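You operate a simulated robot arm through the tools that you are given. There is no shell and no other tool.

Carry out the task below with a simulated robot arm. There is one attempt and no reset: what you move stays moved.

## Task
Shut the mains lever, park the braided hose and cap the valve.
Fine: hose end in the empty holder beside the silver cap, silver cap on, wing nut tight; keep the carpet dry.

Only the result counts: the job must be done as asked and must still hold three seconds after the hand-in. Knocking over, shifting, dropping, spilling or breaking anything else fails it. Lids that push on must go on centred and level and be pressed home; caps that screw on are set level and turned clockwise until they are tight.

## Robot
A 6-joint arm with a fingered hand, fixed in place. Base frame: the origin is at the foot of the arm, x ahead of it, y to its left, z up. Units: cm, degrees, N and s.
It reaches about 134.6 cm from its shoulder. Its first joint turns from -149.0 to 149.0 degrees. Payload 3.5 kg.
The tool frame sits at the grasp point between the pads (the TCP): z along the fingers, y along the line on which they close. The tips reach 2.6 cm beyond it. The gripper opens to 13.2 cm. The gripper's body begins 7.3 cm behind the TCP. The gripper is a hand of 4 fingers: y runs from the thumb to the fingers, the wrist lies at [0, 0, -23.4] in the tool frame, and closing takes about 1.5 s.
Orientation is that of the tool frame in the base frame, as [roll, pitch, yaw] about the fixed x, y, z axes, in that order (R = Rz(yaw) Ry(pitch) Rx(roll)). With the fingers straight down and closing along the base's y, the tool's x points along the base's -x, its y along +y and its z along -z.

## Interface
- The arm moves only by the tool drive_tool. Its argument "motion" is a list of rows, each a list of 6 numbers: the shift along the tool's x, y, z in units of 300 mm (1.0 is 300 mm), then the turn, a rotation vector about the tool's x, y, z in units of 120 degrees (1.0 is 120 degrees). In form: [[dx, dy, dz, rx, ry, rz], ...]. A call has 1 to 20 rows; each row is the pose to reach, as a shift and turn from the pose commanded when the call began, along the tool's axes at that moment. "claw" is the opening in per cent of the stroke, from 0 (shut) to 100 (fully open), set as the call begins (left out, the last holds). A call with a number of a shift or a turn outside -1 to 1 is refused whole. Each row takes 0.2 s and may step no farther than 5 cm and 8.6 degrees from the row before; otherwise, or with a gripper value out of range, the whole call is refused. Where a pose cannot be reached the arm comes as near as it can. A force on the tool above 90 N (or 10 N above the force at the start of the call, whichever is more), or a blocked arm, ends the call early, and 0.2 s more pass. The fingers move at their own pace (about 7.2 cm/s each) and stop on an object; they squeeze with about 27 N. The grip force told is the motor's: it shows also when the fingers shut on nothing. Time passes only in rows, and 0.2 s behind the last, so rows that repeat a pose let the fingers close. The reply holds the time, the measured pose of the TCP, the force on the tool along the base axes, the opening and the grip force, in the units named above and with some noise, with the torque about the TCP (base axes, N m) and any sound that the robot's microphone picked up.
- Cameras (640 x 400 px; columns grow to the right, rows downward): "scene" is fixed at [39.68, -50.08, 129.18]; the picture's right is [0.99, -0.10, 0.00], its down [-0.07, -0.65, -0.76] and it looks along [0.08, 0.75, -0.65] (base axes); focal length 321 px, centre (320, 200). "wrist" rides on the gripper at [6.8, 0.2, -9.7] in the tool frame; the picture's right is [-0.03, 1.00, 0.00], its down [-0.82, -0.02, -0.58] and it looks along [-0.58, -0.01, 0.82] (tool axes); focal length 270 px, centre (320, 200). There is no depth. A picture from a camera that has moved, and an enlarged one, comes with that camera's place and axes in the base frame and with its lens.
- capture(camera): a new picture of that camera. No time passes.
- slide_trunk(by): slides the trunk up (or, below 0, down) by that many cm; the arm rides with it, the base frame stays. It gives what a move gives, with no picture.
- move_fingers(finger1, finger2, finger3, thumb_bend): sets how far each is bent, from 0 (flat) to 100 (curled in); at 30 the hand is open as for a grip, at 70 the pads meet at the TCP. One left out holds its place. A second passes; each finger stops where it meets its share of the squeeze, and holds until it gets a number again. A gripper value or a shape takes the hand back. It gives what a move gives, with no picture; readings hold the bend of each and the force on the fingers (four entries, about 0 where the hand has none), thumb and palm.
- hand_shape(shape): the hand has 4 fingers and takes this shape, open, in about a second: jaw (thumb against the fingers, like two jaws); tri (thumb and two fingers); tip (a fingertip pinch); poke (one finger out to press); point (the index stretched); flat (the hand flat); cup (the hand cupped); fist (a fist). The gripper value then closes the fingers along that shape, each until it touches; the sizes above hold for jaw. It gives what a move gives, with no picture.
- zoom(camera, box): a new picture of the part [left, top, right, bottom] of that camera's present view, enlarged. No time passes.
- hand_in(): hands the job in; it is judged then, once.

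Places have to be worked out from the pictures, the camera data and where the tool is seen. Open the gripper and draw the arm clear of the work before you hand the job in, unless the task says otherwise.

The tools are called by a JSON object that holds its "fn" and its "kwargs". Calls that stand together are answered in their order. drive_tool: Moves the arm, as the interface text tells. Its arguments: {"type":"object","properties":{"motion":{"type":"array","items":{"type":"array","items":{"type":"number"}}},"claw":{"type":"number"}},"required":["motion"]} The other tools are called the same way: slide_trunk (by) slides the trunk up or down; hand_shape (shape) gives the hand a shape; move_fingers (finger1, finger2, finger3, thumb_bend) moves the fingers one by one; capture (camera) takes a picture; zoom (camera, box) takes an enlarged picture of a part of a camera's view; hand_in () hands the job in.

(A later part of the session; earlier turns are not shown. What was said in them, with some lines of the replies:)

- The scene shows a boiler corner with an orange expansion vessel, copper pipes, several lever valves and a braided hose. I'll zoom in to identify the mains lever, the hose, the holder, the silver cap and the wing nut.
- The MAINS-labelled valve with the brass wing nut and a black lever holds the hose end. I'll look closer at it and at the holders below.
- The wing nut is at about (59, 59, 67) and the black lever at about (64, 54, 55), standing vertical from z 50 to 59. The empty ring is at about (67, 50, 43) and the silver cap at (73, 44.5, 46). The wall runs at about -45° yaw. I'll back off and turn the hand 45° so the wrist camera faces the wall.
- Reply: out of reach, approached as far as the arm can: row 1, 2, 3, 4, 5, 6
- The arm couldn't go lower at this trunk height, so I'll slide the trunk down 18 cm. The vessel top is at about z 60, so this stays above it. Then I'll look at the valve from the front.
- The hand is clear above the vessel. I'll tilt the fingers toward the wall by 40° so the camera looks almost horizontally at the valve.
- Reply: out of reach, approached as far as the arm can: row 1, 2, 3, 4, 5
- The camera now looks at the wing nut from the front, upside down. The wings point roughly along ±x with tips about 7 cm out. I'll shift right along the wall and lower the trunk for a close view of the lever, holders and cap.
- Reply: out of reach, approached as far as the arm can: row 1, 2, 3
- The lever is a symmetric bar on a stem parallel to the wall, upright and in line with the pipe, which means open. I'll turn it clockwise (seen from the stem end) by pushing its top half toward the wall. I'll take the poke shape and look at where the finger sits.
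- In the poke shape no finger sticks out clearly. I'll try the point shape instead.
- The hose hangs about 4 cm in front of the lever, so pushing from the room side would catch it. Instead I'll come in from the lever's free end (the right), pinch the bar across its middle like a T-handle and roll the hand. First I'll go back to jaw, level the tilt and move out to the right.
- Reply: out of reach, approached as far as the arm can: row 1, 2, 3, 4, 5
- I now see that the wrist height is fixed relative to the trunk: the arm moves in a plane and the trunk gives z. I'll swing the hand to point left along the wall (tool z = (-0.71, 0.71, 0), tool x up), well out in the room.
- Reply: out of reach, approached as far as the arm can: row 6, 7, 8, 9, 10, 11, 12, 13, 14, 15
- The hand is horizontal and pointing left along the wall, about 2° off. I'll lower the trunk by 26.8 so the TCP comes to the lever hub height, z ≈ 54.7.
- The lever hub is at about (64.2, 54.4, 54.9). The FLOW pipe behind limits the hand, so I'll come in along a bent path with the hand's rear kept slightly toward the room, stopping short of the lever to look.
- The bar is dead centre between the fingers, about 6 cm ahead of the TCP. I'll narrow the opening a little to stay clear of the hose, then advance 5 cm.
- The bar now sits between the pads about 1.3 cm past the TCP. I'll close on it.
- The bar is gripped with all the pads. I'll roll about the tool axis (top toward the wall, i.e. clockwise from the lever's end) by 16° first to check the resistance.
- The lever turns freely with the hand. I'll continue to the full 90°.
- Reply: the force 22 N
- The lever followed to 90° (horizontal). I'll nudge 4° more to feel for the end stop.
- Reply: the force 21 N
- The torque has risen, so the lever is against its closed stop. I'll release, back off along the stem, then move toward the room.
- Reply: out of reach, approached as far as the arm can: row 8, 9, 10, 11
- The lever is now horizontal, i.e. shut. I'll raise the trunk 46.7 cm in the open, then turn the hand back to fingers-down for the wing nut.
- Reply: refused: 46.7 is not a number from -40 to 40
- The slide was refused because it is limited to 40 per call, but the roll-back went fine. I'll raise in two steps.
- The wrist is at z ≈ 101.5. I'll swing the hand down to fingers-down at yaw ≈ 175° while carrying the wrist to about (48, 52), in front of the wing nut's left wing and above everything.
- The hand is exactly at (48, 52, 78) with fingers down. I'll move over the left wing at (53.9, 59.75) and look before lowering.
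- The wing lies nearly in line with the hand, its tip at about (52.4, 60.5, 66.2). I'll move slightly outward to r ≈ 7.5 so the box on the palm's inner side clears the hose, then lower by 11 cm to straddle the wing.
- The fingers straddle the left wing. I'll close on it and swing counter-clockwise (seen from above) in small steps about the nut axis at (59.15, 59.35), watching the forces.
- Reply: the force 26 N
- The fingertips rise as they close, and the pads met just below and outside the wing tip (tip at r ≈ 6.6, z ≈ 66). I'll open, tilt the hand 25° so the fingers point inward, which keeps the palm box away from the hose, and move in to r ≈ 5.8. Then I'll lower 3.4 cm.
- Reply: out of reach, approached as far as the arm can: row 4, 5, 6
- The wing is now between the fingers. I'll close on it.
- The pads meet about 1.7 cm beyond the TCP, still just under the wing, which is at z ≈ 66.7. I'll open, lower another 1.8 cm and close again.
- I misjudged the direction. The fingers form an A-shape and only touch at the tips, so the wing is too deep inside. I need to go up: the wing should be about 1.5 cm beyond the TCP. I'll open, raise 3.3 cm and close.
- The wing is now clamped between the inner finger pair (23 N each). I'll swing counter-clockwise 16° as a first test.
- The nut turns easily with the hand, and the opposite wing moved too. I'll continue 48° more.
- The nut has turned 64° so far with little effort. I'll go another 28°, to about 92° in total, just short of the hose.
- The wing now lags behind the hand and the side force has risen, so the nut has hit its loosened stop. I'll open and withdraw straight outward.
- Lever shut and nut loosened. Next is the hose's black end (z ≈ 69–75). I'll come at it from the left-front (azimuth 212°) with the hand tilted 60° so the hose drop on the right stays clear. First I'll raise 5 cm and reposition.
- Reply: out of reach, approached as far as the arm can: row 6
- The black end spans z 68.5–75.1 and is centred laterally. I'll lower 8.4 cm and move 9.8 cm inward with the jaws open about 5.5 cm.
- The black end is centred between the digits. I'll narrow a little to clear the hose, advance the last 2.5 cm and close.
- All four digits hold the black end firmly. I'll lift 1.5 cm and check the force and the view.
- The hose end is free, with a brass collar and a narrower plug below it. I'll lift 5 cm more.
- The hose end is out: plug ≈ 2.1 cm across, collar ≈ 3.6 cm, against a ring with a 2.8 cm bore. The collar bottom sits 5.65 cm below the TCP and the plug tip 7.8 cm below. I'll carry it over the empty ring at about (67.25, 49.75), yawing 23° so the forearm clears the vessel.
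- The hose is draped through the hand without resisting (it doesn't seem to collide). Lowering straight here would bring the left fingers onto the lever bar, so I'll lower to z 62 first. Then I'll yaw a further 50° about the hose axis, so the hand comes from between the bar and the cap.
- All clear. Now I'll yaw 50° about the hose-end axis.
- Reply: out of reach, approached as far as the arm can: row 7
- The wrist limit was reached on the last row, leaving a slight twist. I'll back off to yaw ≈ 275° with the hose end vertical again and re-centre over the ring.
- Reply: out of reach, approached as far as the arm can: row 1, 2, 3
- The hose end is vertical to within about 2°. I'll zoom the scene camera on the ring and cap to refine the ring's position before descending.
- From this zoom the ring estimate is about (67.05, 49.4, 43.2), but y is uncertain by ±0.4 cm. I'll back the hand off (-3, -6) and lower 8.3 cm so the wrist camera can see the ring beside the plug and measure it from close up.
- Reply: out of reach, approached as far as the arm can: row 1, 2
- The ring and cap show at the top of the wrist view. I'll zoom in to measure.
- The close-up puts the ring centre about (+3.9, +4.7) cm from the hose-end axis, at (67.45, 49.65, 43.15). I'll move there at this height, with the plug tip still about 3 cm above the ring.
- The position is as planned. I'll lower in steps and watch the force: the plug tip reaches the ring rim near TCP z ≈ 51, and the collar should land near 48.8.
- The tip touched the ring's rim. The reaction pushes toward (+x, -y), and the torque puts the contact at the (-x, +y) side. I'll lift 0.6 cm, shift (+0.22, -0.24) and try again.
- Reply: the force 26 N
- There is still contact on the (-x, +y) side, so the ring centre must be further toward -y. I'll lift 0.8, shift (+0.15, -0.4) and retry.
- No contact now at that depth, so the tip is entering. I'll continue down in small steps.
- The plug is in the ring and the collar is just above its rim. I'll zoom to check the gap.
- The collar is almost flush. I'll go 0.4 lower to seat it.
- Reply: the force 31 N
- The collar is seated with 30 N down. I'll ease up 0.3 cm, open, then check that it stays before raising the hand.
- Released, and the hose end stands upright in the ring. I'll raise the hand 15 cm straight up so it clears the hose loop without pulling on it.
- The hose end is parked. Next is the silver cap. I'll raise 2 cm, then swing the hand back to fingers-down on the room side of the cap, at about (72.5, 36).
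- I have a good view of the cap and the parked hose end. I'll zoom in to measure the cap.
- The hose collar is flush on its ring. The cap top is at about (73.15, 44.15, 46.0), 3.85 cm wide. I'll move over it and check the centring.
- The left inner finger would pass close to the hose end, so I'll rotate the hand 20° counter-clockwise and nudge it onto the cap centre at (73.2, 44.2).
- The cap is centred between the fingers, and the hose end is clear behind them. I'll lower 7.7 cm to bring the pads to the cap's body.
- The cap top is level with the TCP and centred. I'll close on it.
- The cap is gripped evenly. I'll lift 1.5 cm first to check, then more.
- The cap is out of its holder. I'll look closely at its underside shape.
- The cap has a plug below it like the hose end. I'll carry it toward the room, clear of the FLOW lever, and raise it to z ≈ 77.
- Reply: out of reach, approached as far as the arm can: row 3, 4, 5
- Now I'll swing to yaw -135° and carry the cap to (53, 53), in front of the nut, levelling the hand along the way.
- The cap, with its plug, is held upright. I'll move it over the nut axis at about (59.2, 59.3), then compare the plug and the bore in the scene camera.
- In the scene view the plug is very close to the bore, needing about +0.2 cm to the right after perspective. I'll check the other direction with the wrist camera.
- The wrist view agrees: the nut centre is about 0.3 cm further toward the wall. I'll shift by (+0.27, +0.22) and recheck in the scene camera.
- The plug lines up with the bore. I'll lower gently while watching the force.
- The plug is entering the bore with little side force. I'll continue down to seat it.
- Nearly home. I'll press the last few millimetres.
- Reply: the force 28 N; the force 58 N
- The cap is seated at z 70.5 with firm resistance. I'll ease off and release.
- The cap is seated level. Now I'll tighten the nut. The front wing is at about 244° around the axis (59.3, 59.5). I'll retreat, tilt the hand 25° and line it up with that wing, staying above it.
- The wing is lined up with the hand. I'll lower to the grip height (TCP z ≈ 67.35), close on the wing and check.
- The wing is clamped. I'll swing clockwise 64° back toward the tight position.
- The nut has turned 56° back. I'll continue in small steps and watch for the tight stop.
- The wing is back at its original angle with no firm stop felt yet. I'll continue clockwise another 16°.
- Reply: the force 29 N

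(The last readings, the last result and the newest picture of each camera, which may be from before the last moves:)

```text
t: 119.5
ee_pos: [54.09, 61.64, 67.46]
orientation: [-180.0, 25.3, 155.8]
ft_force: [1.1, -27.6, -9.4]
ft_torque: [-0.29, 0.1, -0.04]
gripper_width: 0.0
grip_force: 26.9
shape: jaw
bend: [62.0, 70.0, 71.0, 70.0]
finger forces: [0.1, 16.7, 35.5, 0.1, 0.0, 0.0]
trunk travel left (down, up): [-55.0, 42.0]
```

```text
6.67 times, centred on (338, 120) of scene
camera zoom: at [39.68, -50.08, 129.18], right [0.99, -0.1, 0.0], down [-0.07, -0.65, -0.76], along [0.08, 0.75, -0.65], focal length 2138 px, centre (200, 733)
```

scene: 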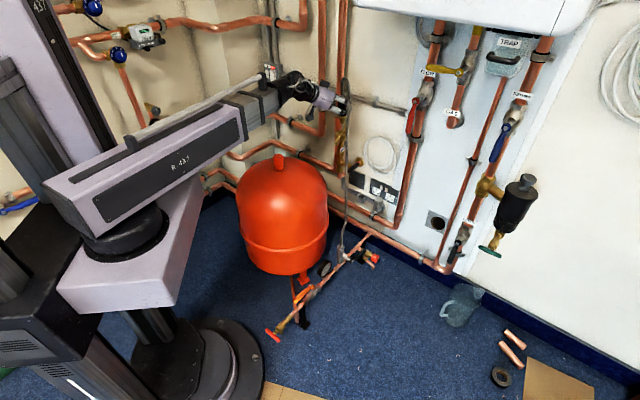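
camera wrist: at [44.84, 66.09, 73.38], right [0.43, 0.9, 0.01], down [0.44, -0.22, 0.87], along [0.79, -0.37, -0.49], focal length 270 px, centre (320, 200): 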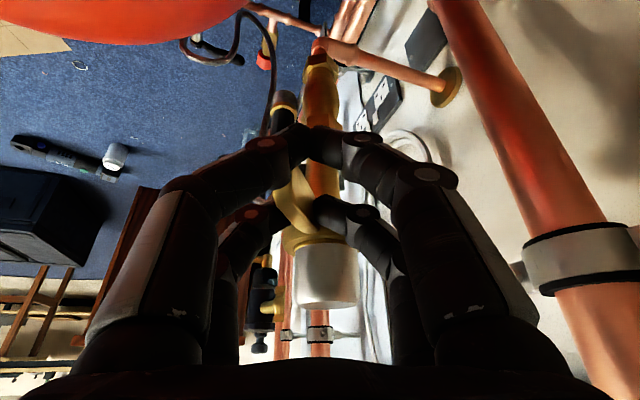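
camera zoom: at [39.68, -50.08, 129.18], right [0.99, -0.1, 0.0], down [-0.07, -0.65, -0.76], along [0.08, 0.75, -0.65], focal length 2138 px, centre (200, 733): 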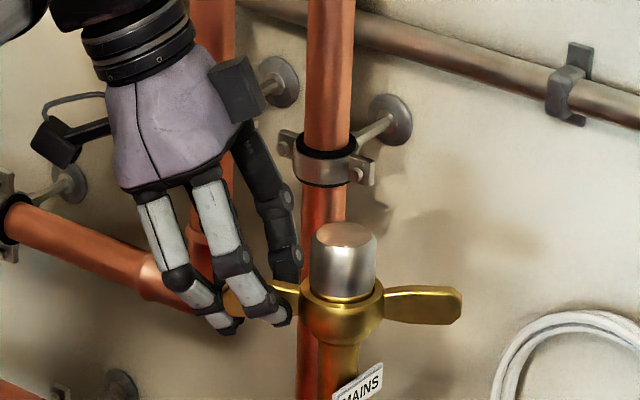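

The wing has stopped at its original angle while the hand kept pushing (28 N against it), so the nut is tight. I'll open without turning back and rise off it.

{"fn": "drive_tool", "kwargs": {"claw": 40, "motion": [[0, 0, 0, 0, 0, 0], [0, 0, 0, 0, 0, 0], [0, 0, 0, 0, 0, 0], [0, 0, 0, 0, 0, 0], [0, 0, 0, 0, 0, 0]]}}

{"fn": "capture", "kwargs": {"camera": "wrist"}}

{"fn": "zoom", "kwargs": {"camera": "scene", "box": [290, 90, 386, 150]}}

```text
t: 120.7
ee_pos: [54.16, 61.92, 67.37]
orientation: [179.7, 25.1, 155.9]
ft_force: [-0.2, 0.1, 0.0]
ft_torque: [0.0, 0.01, -0.01]
gripper_width: 5.24
grip_force: 0.1
shape: jaw
bend: [73.0, 73.0, 73.0, 70.0]
finger forces: [0.0, 0.0, 0.1, 0.0, 0.0, 0.0]
trunk travel left (down, up): [-55.0, 42.0]
```

```text
taken
camera wrist: at [44.83, 66.3, 73.35], right [0.43, 0.9, 0.01], down [0.44, -0.22, 0.87], along [0.79, -0.36, -0.49], focal length 270 px, centre (320, 200)
```

wrist: 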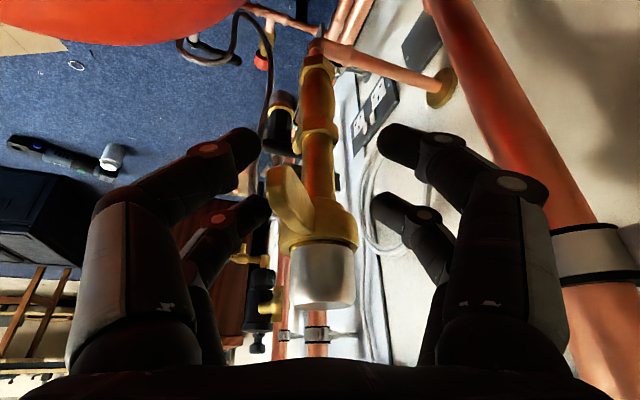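

```text
6.67 times, centred on (338, 120) of scene
camera zoom: at [39.68, -50.08, 129.18], right [0.99, -0.1, 0.0], down [-0.07, -0.65, -0.76], along [0.08, 0.75, -0.65], focal length 2138 px, centre (200, 733)
```

zoom: 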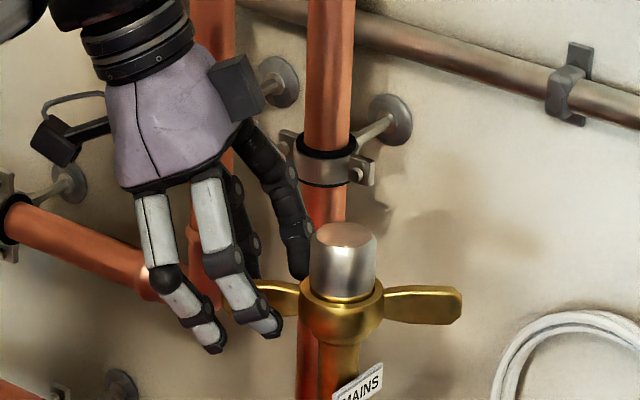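

The hand is open and the wing stays put. To be sure it is really tight, I'll close again (which presses clockwise from here) and push a bit harder.

{"fn": "drive_tool", "kwargs": {"claw": 0, "motion": [[0, 0, 0, 0, 0, 0], [0, 0, 0, 0, 0, 0], [0, 0, 0, 0, 0, 0], [0, 0, 0, 0, 0, 0], [-0.0025, 0.0267, 0.0011, 0.0282, 0, 0.0604], [-0.0025, 0.0267, 0.0011, 0.0282, 0, 0.0604]]}}

{"fn": "capture", "kwargs": {"camera": "wrist"}}

{"fn": "zoom", "kwargs": {"camera": "scene", "box": [290, 90, 386, 150]}}

```text
t: 122.1
ee_pos: [54.49, 62.54, 67.44]
orientation: [179.9, 25.3, 147.8]
ft_force: [-1.5, -17.6, -9.7]
ft_torque: [-0.05, 0.15, 0.07]
gripper_width: 0.82
grip_force: 27.1
shape: jaw
bend: [65.0, 62.0, 72.0, 71.0]
finger forces: [0.0, 19.8, 34.1, 0.1, 0.0, 0.0]
trunk travel left (down, up): [-55.0, 42.0]
```

```text
taken
camera wrist: at [45.98, 68.1, 73.35], right [0.55, 0.83, 0.01], down [0.4, -0.28, 0.87], along [0.73, -0.47, -0.49], focal length 270 px, centre (320, 200)
```

wrist: 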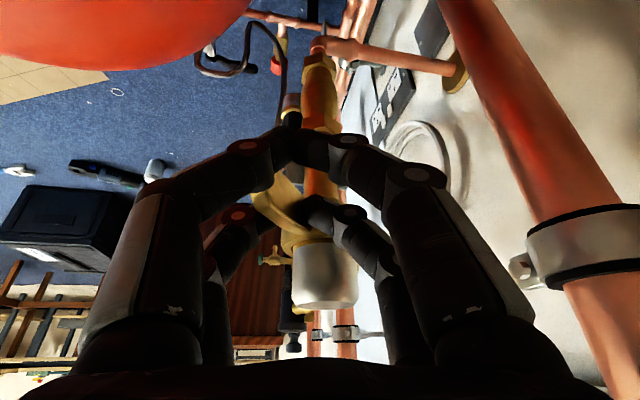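

```text
6.67 times, centred on (338, 120) of scene
camera zoom: at [39.68, -50.08, 129.18], right [0.99, -0.1, 0.0], down [-0.07, -0.65, -0.76], along [0.08, 0.75, -0.65], focal length 2138 px, centre (200, 733)
```

zoom: 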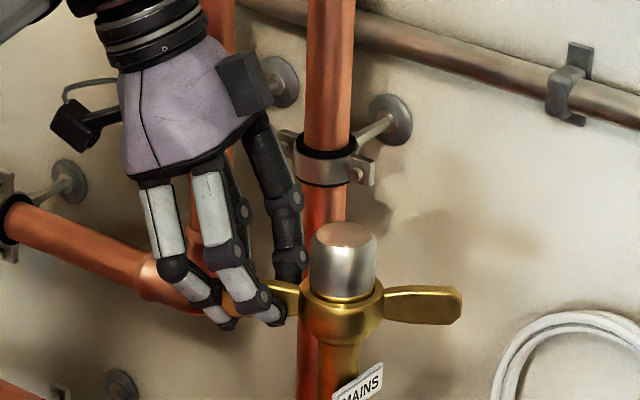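

The wing doesn't move any further, so it is tight. I'll open wide, rise off it and withdraw toward the room.

{"fn": "drive_tool", "kwargs": {"claw": 60, "motion": [[0, 0, 0, 0, 0, 0], [0, 0, 0, 0, 0, 0], [0, 0, 0, 0, 0, 0], [0, 0, 0, 0, 0, 0], [0, -0.03, 0, 0, 0, 0], [0, -0.03, 0, 0, 0, 0]]}}

{"fn": "slide_trunk", "kwargs": {"by": 10}}

{"fn": "capture", "kwargs": {"camera": "wrist"}}

{"fn": "zoom", "kwargs": {"camera": "scene", "box": [290, 70, 418, 150]}}

```text
t: 123.5
ee_pos: [54.17, 61.75, 67.41]
orientation: [179.8, 25.2, 147.9]
ft_force: [0.2, 0.7, 0.5]
ft_torque: [-0.02, -0.01, -0.01]
gripper_width: 7.88
grip_force: 0.1
shape: jaw
bend: [71.0, 71.0, 71.0, 70.0]
finger forces: [0.0, 0.1, 0.0, 0.0, 0.1, 0.0]
trunk travel left (down, up): [-55.0, 42.0]
```

```text
t: 124.8
ee_pos: [54.05, 61.83, 77.38]
orientation: [179.7, 25.2, 147.9]
ft_force: [0.3, 0.5, -0.5]
ft_torque: [0.01, -0.03, -0.02]
gripper_width: 7.88
grip_force: 0.1
shape: jaw
bend: [71.0, 71.0, 71.0, 70.0]
finger forces: [0.0, 0.0, 0.0, 0.1, 0.1, 0.1]
trunk travel left (down, up): [-65.0, 32.0]
```

```text
taken
camera wrist: at [45.46, 67.5, 83.34], right [0.55, 0.84, 0.02], down [0.4, -0.28, 0.87], along [0.73, -0.47, -0.49], focal length 270 px, centre (320, 200)
```

wrist: 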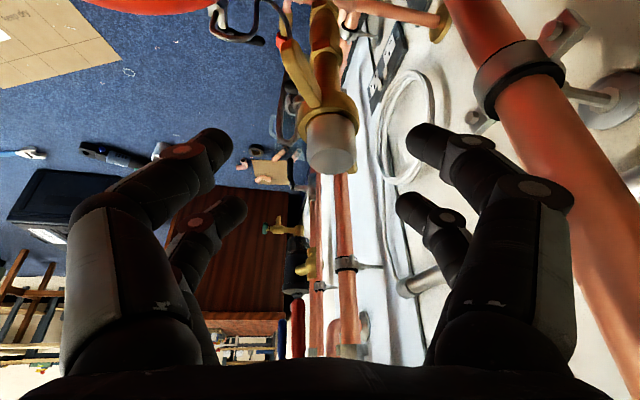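

```text
5.00 times, centred on (354, 110) of scene
camera zoom: at [39.68, -50.08, 129.18], right [0.99, -0.1, 0.0], down [-0.07, -0.65, -0.76], along [0.08, 0.75, -0.65], focal length 1604 px, centre (150, 650)
```

zoom: 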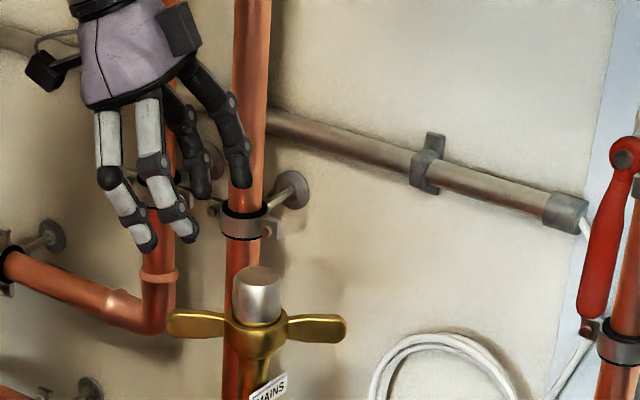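

Everything holds. I'll draw the arm well clear toward the room.

{"fn": "slide_trunk", "kwargs": {"by": 8}}

{"fn": "drive_tool", "kwargs": {"claw": 100, "motion": [[-0.0193, -0.1177, 0.0091, 0, 0, 0], [-0.0387, -0.2353, 0.0182, 0, 0, 0], [-0.058, -0.353, 0.0273, 0, 0, 0], [-0.0773, -0.4707, 0.0363, 0, 0, 0], [-0.0967, -0.5883, 0.0454, 0, 0, 0], [-0.116, -0.706, 0.0545, 0, 0, 0]]}}

{"fn": "capture", "kwargs": {"camera": "scene"}}

{"fn": "zoom", "kwargs": {"camera": "scene", "box": [310, 110, 438, 210]}}

```text
t: 126.0
ee_pos: [54.0, 61.9, 85.42]
orientation: [179.7, 25.3, 147.9]
ft_force: [-0.9, 0.4, 0.4]
ft_torque: [0.0, -0.03, 0.01]
gripper_width: 7.88
grip_force: 0.0
shape: jaw
bend: [71.0, 71.0, 71.0, 70.0]
finger forces: [0.1, 0.0, 0.0, 0.0, 0.1, 0.0]
trunk travel left (down, up): [-73.0, 24.0]
```

```text
t: 127.4
ee_pos: [46.16, 41.92, 85.49]
orientation: [179.6, 25.3, 148.0]
ft_force: [0.7, -0.3, 0.8]
ft_torque: [-0.04, 0.02, 0.0]
gripper_width: 13.22
grip_force: 0.1
shape: jaw
bend: [30.0, 30.0, 30.0, 30.0]
finger forces: [0.1, 0.1, 0.1, 0.0, 0.0, 0.1]
trunk travel left (down, up): [-73.0, 24.0]
```

```text
taken
```

scene: 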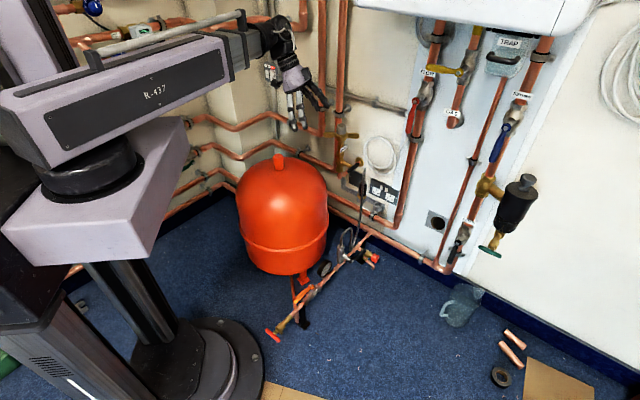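

```text
4.00 times, centred on (374, 160) of scene
camera zoom: at [39.68, -50.08, 129.18], right [0.99, -0.1, 0.0], down [-0.07, -0.65, -0.76], along [0.08, 0.75, -0.65], focal length 1283 px, centre (104, 360)
```

zoom: 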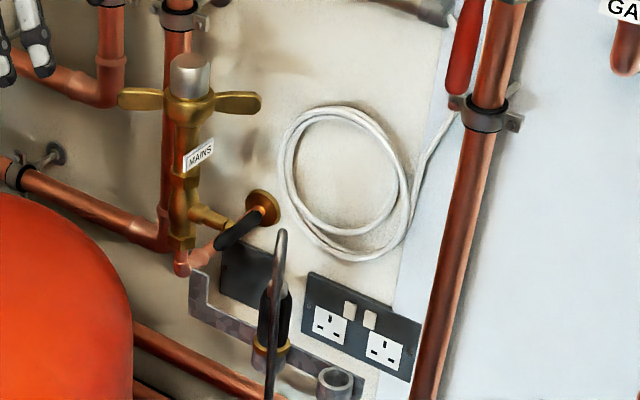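

All three parts look done: lever across the pipe, hose end in its holder, cap on with the nut tight. I'll take a last close look at the lever, cap and carpet.

{"fn": "zoom", "kwargs": {"camera": "scene", "box": [326, 115, 390, 155]}}

{"fn": "zoom", "kwargs": {"camera": "scene", "box": [345, 150, 393, 210]}}

{"fn": "zoom", "kwargs": {"camera": "scene", "box": [250, 200, 450, 345]}}

```text
10.00 times, centred on (358, 135) of scene
camera zoom: at [39.68, -50.08, 129.18], right [0.99, -0.1, 0.0], down [-0.07, -0.65, -0.76], along [0.08, 0.75, -0.65], focal length 3208 px, centre (-60, 850)
```

zoom: 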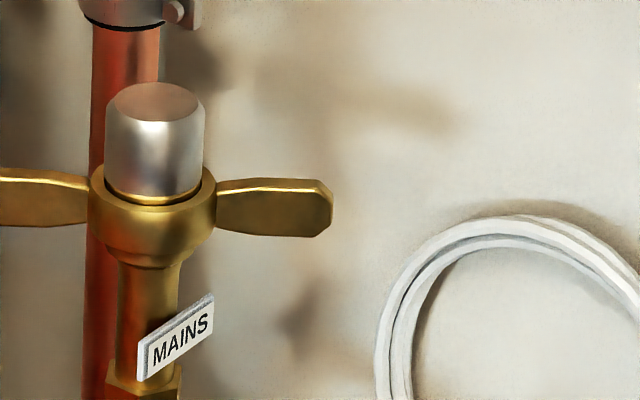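

```text
6.67 times, centred on (369, 180) of scene
camera zoom: at [39.68, -50.08, 129.18], right [0.99, -0.1, 0.0], down [-0.07, -0.65, -0.76], along [0.08, 0.75, -0.65], focal length 2138 px, centre (-7, 333)
```

zoom: 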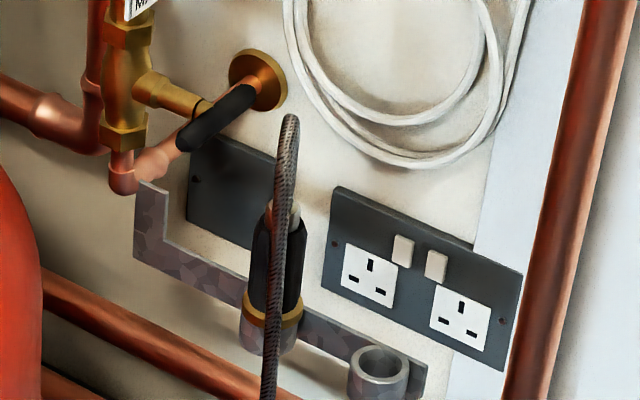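

```text
2.76 times, centred on (350, 272) of scene
camera zoom: at [39.68, -50.08, 129.18], right [0.99, -0.1, 0.0], down [-0.07, -0.65, -0.76], along [0.08, 0.75, -0.65], focal length 885 px, centre (237, 0)
```

zoom: 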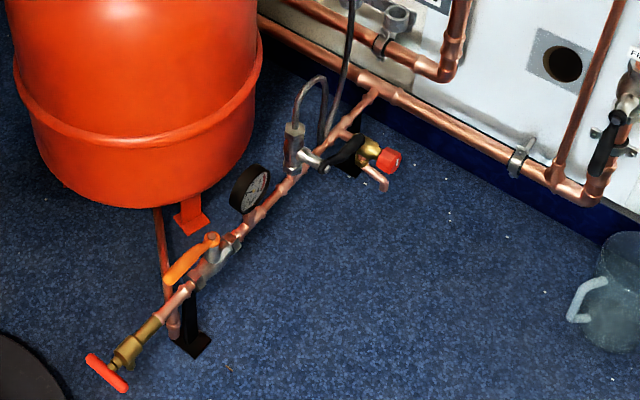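

The lever is shut, the hose end stands flush in its holder, the cap is level in the tight nut, and the carpet shows no water. The arm is clear with the gripper open, so I'm handing in.

{"fn": "hand_in", "kwargs": {}}

```text
The job is handed in.
```

The job is finished and handed in; I don't have the judge's result.

- **Mains lever:** turned a quarter turn clockwise until it met its stop. It now lies across the pipe, which I took as shut.
- **Braided hose:** pulled out of the valve and parked upright in the empty holder, with its collar flush on the rim. The plug touched the holder's rim twice before it went in.
- **Silver cap:** pressed down into the valve, sitting level and centred.
- **Wing nut:** turned clockwise until it stopped moving, at the same angle it had at the start. A second push did not shift it.
- **Carpet:** no water visible in the last pictures.

Nothing else looked shifted in the last pictures. The gripper was open and the arm drawn clear before I handed in.
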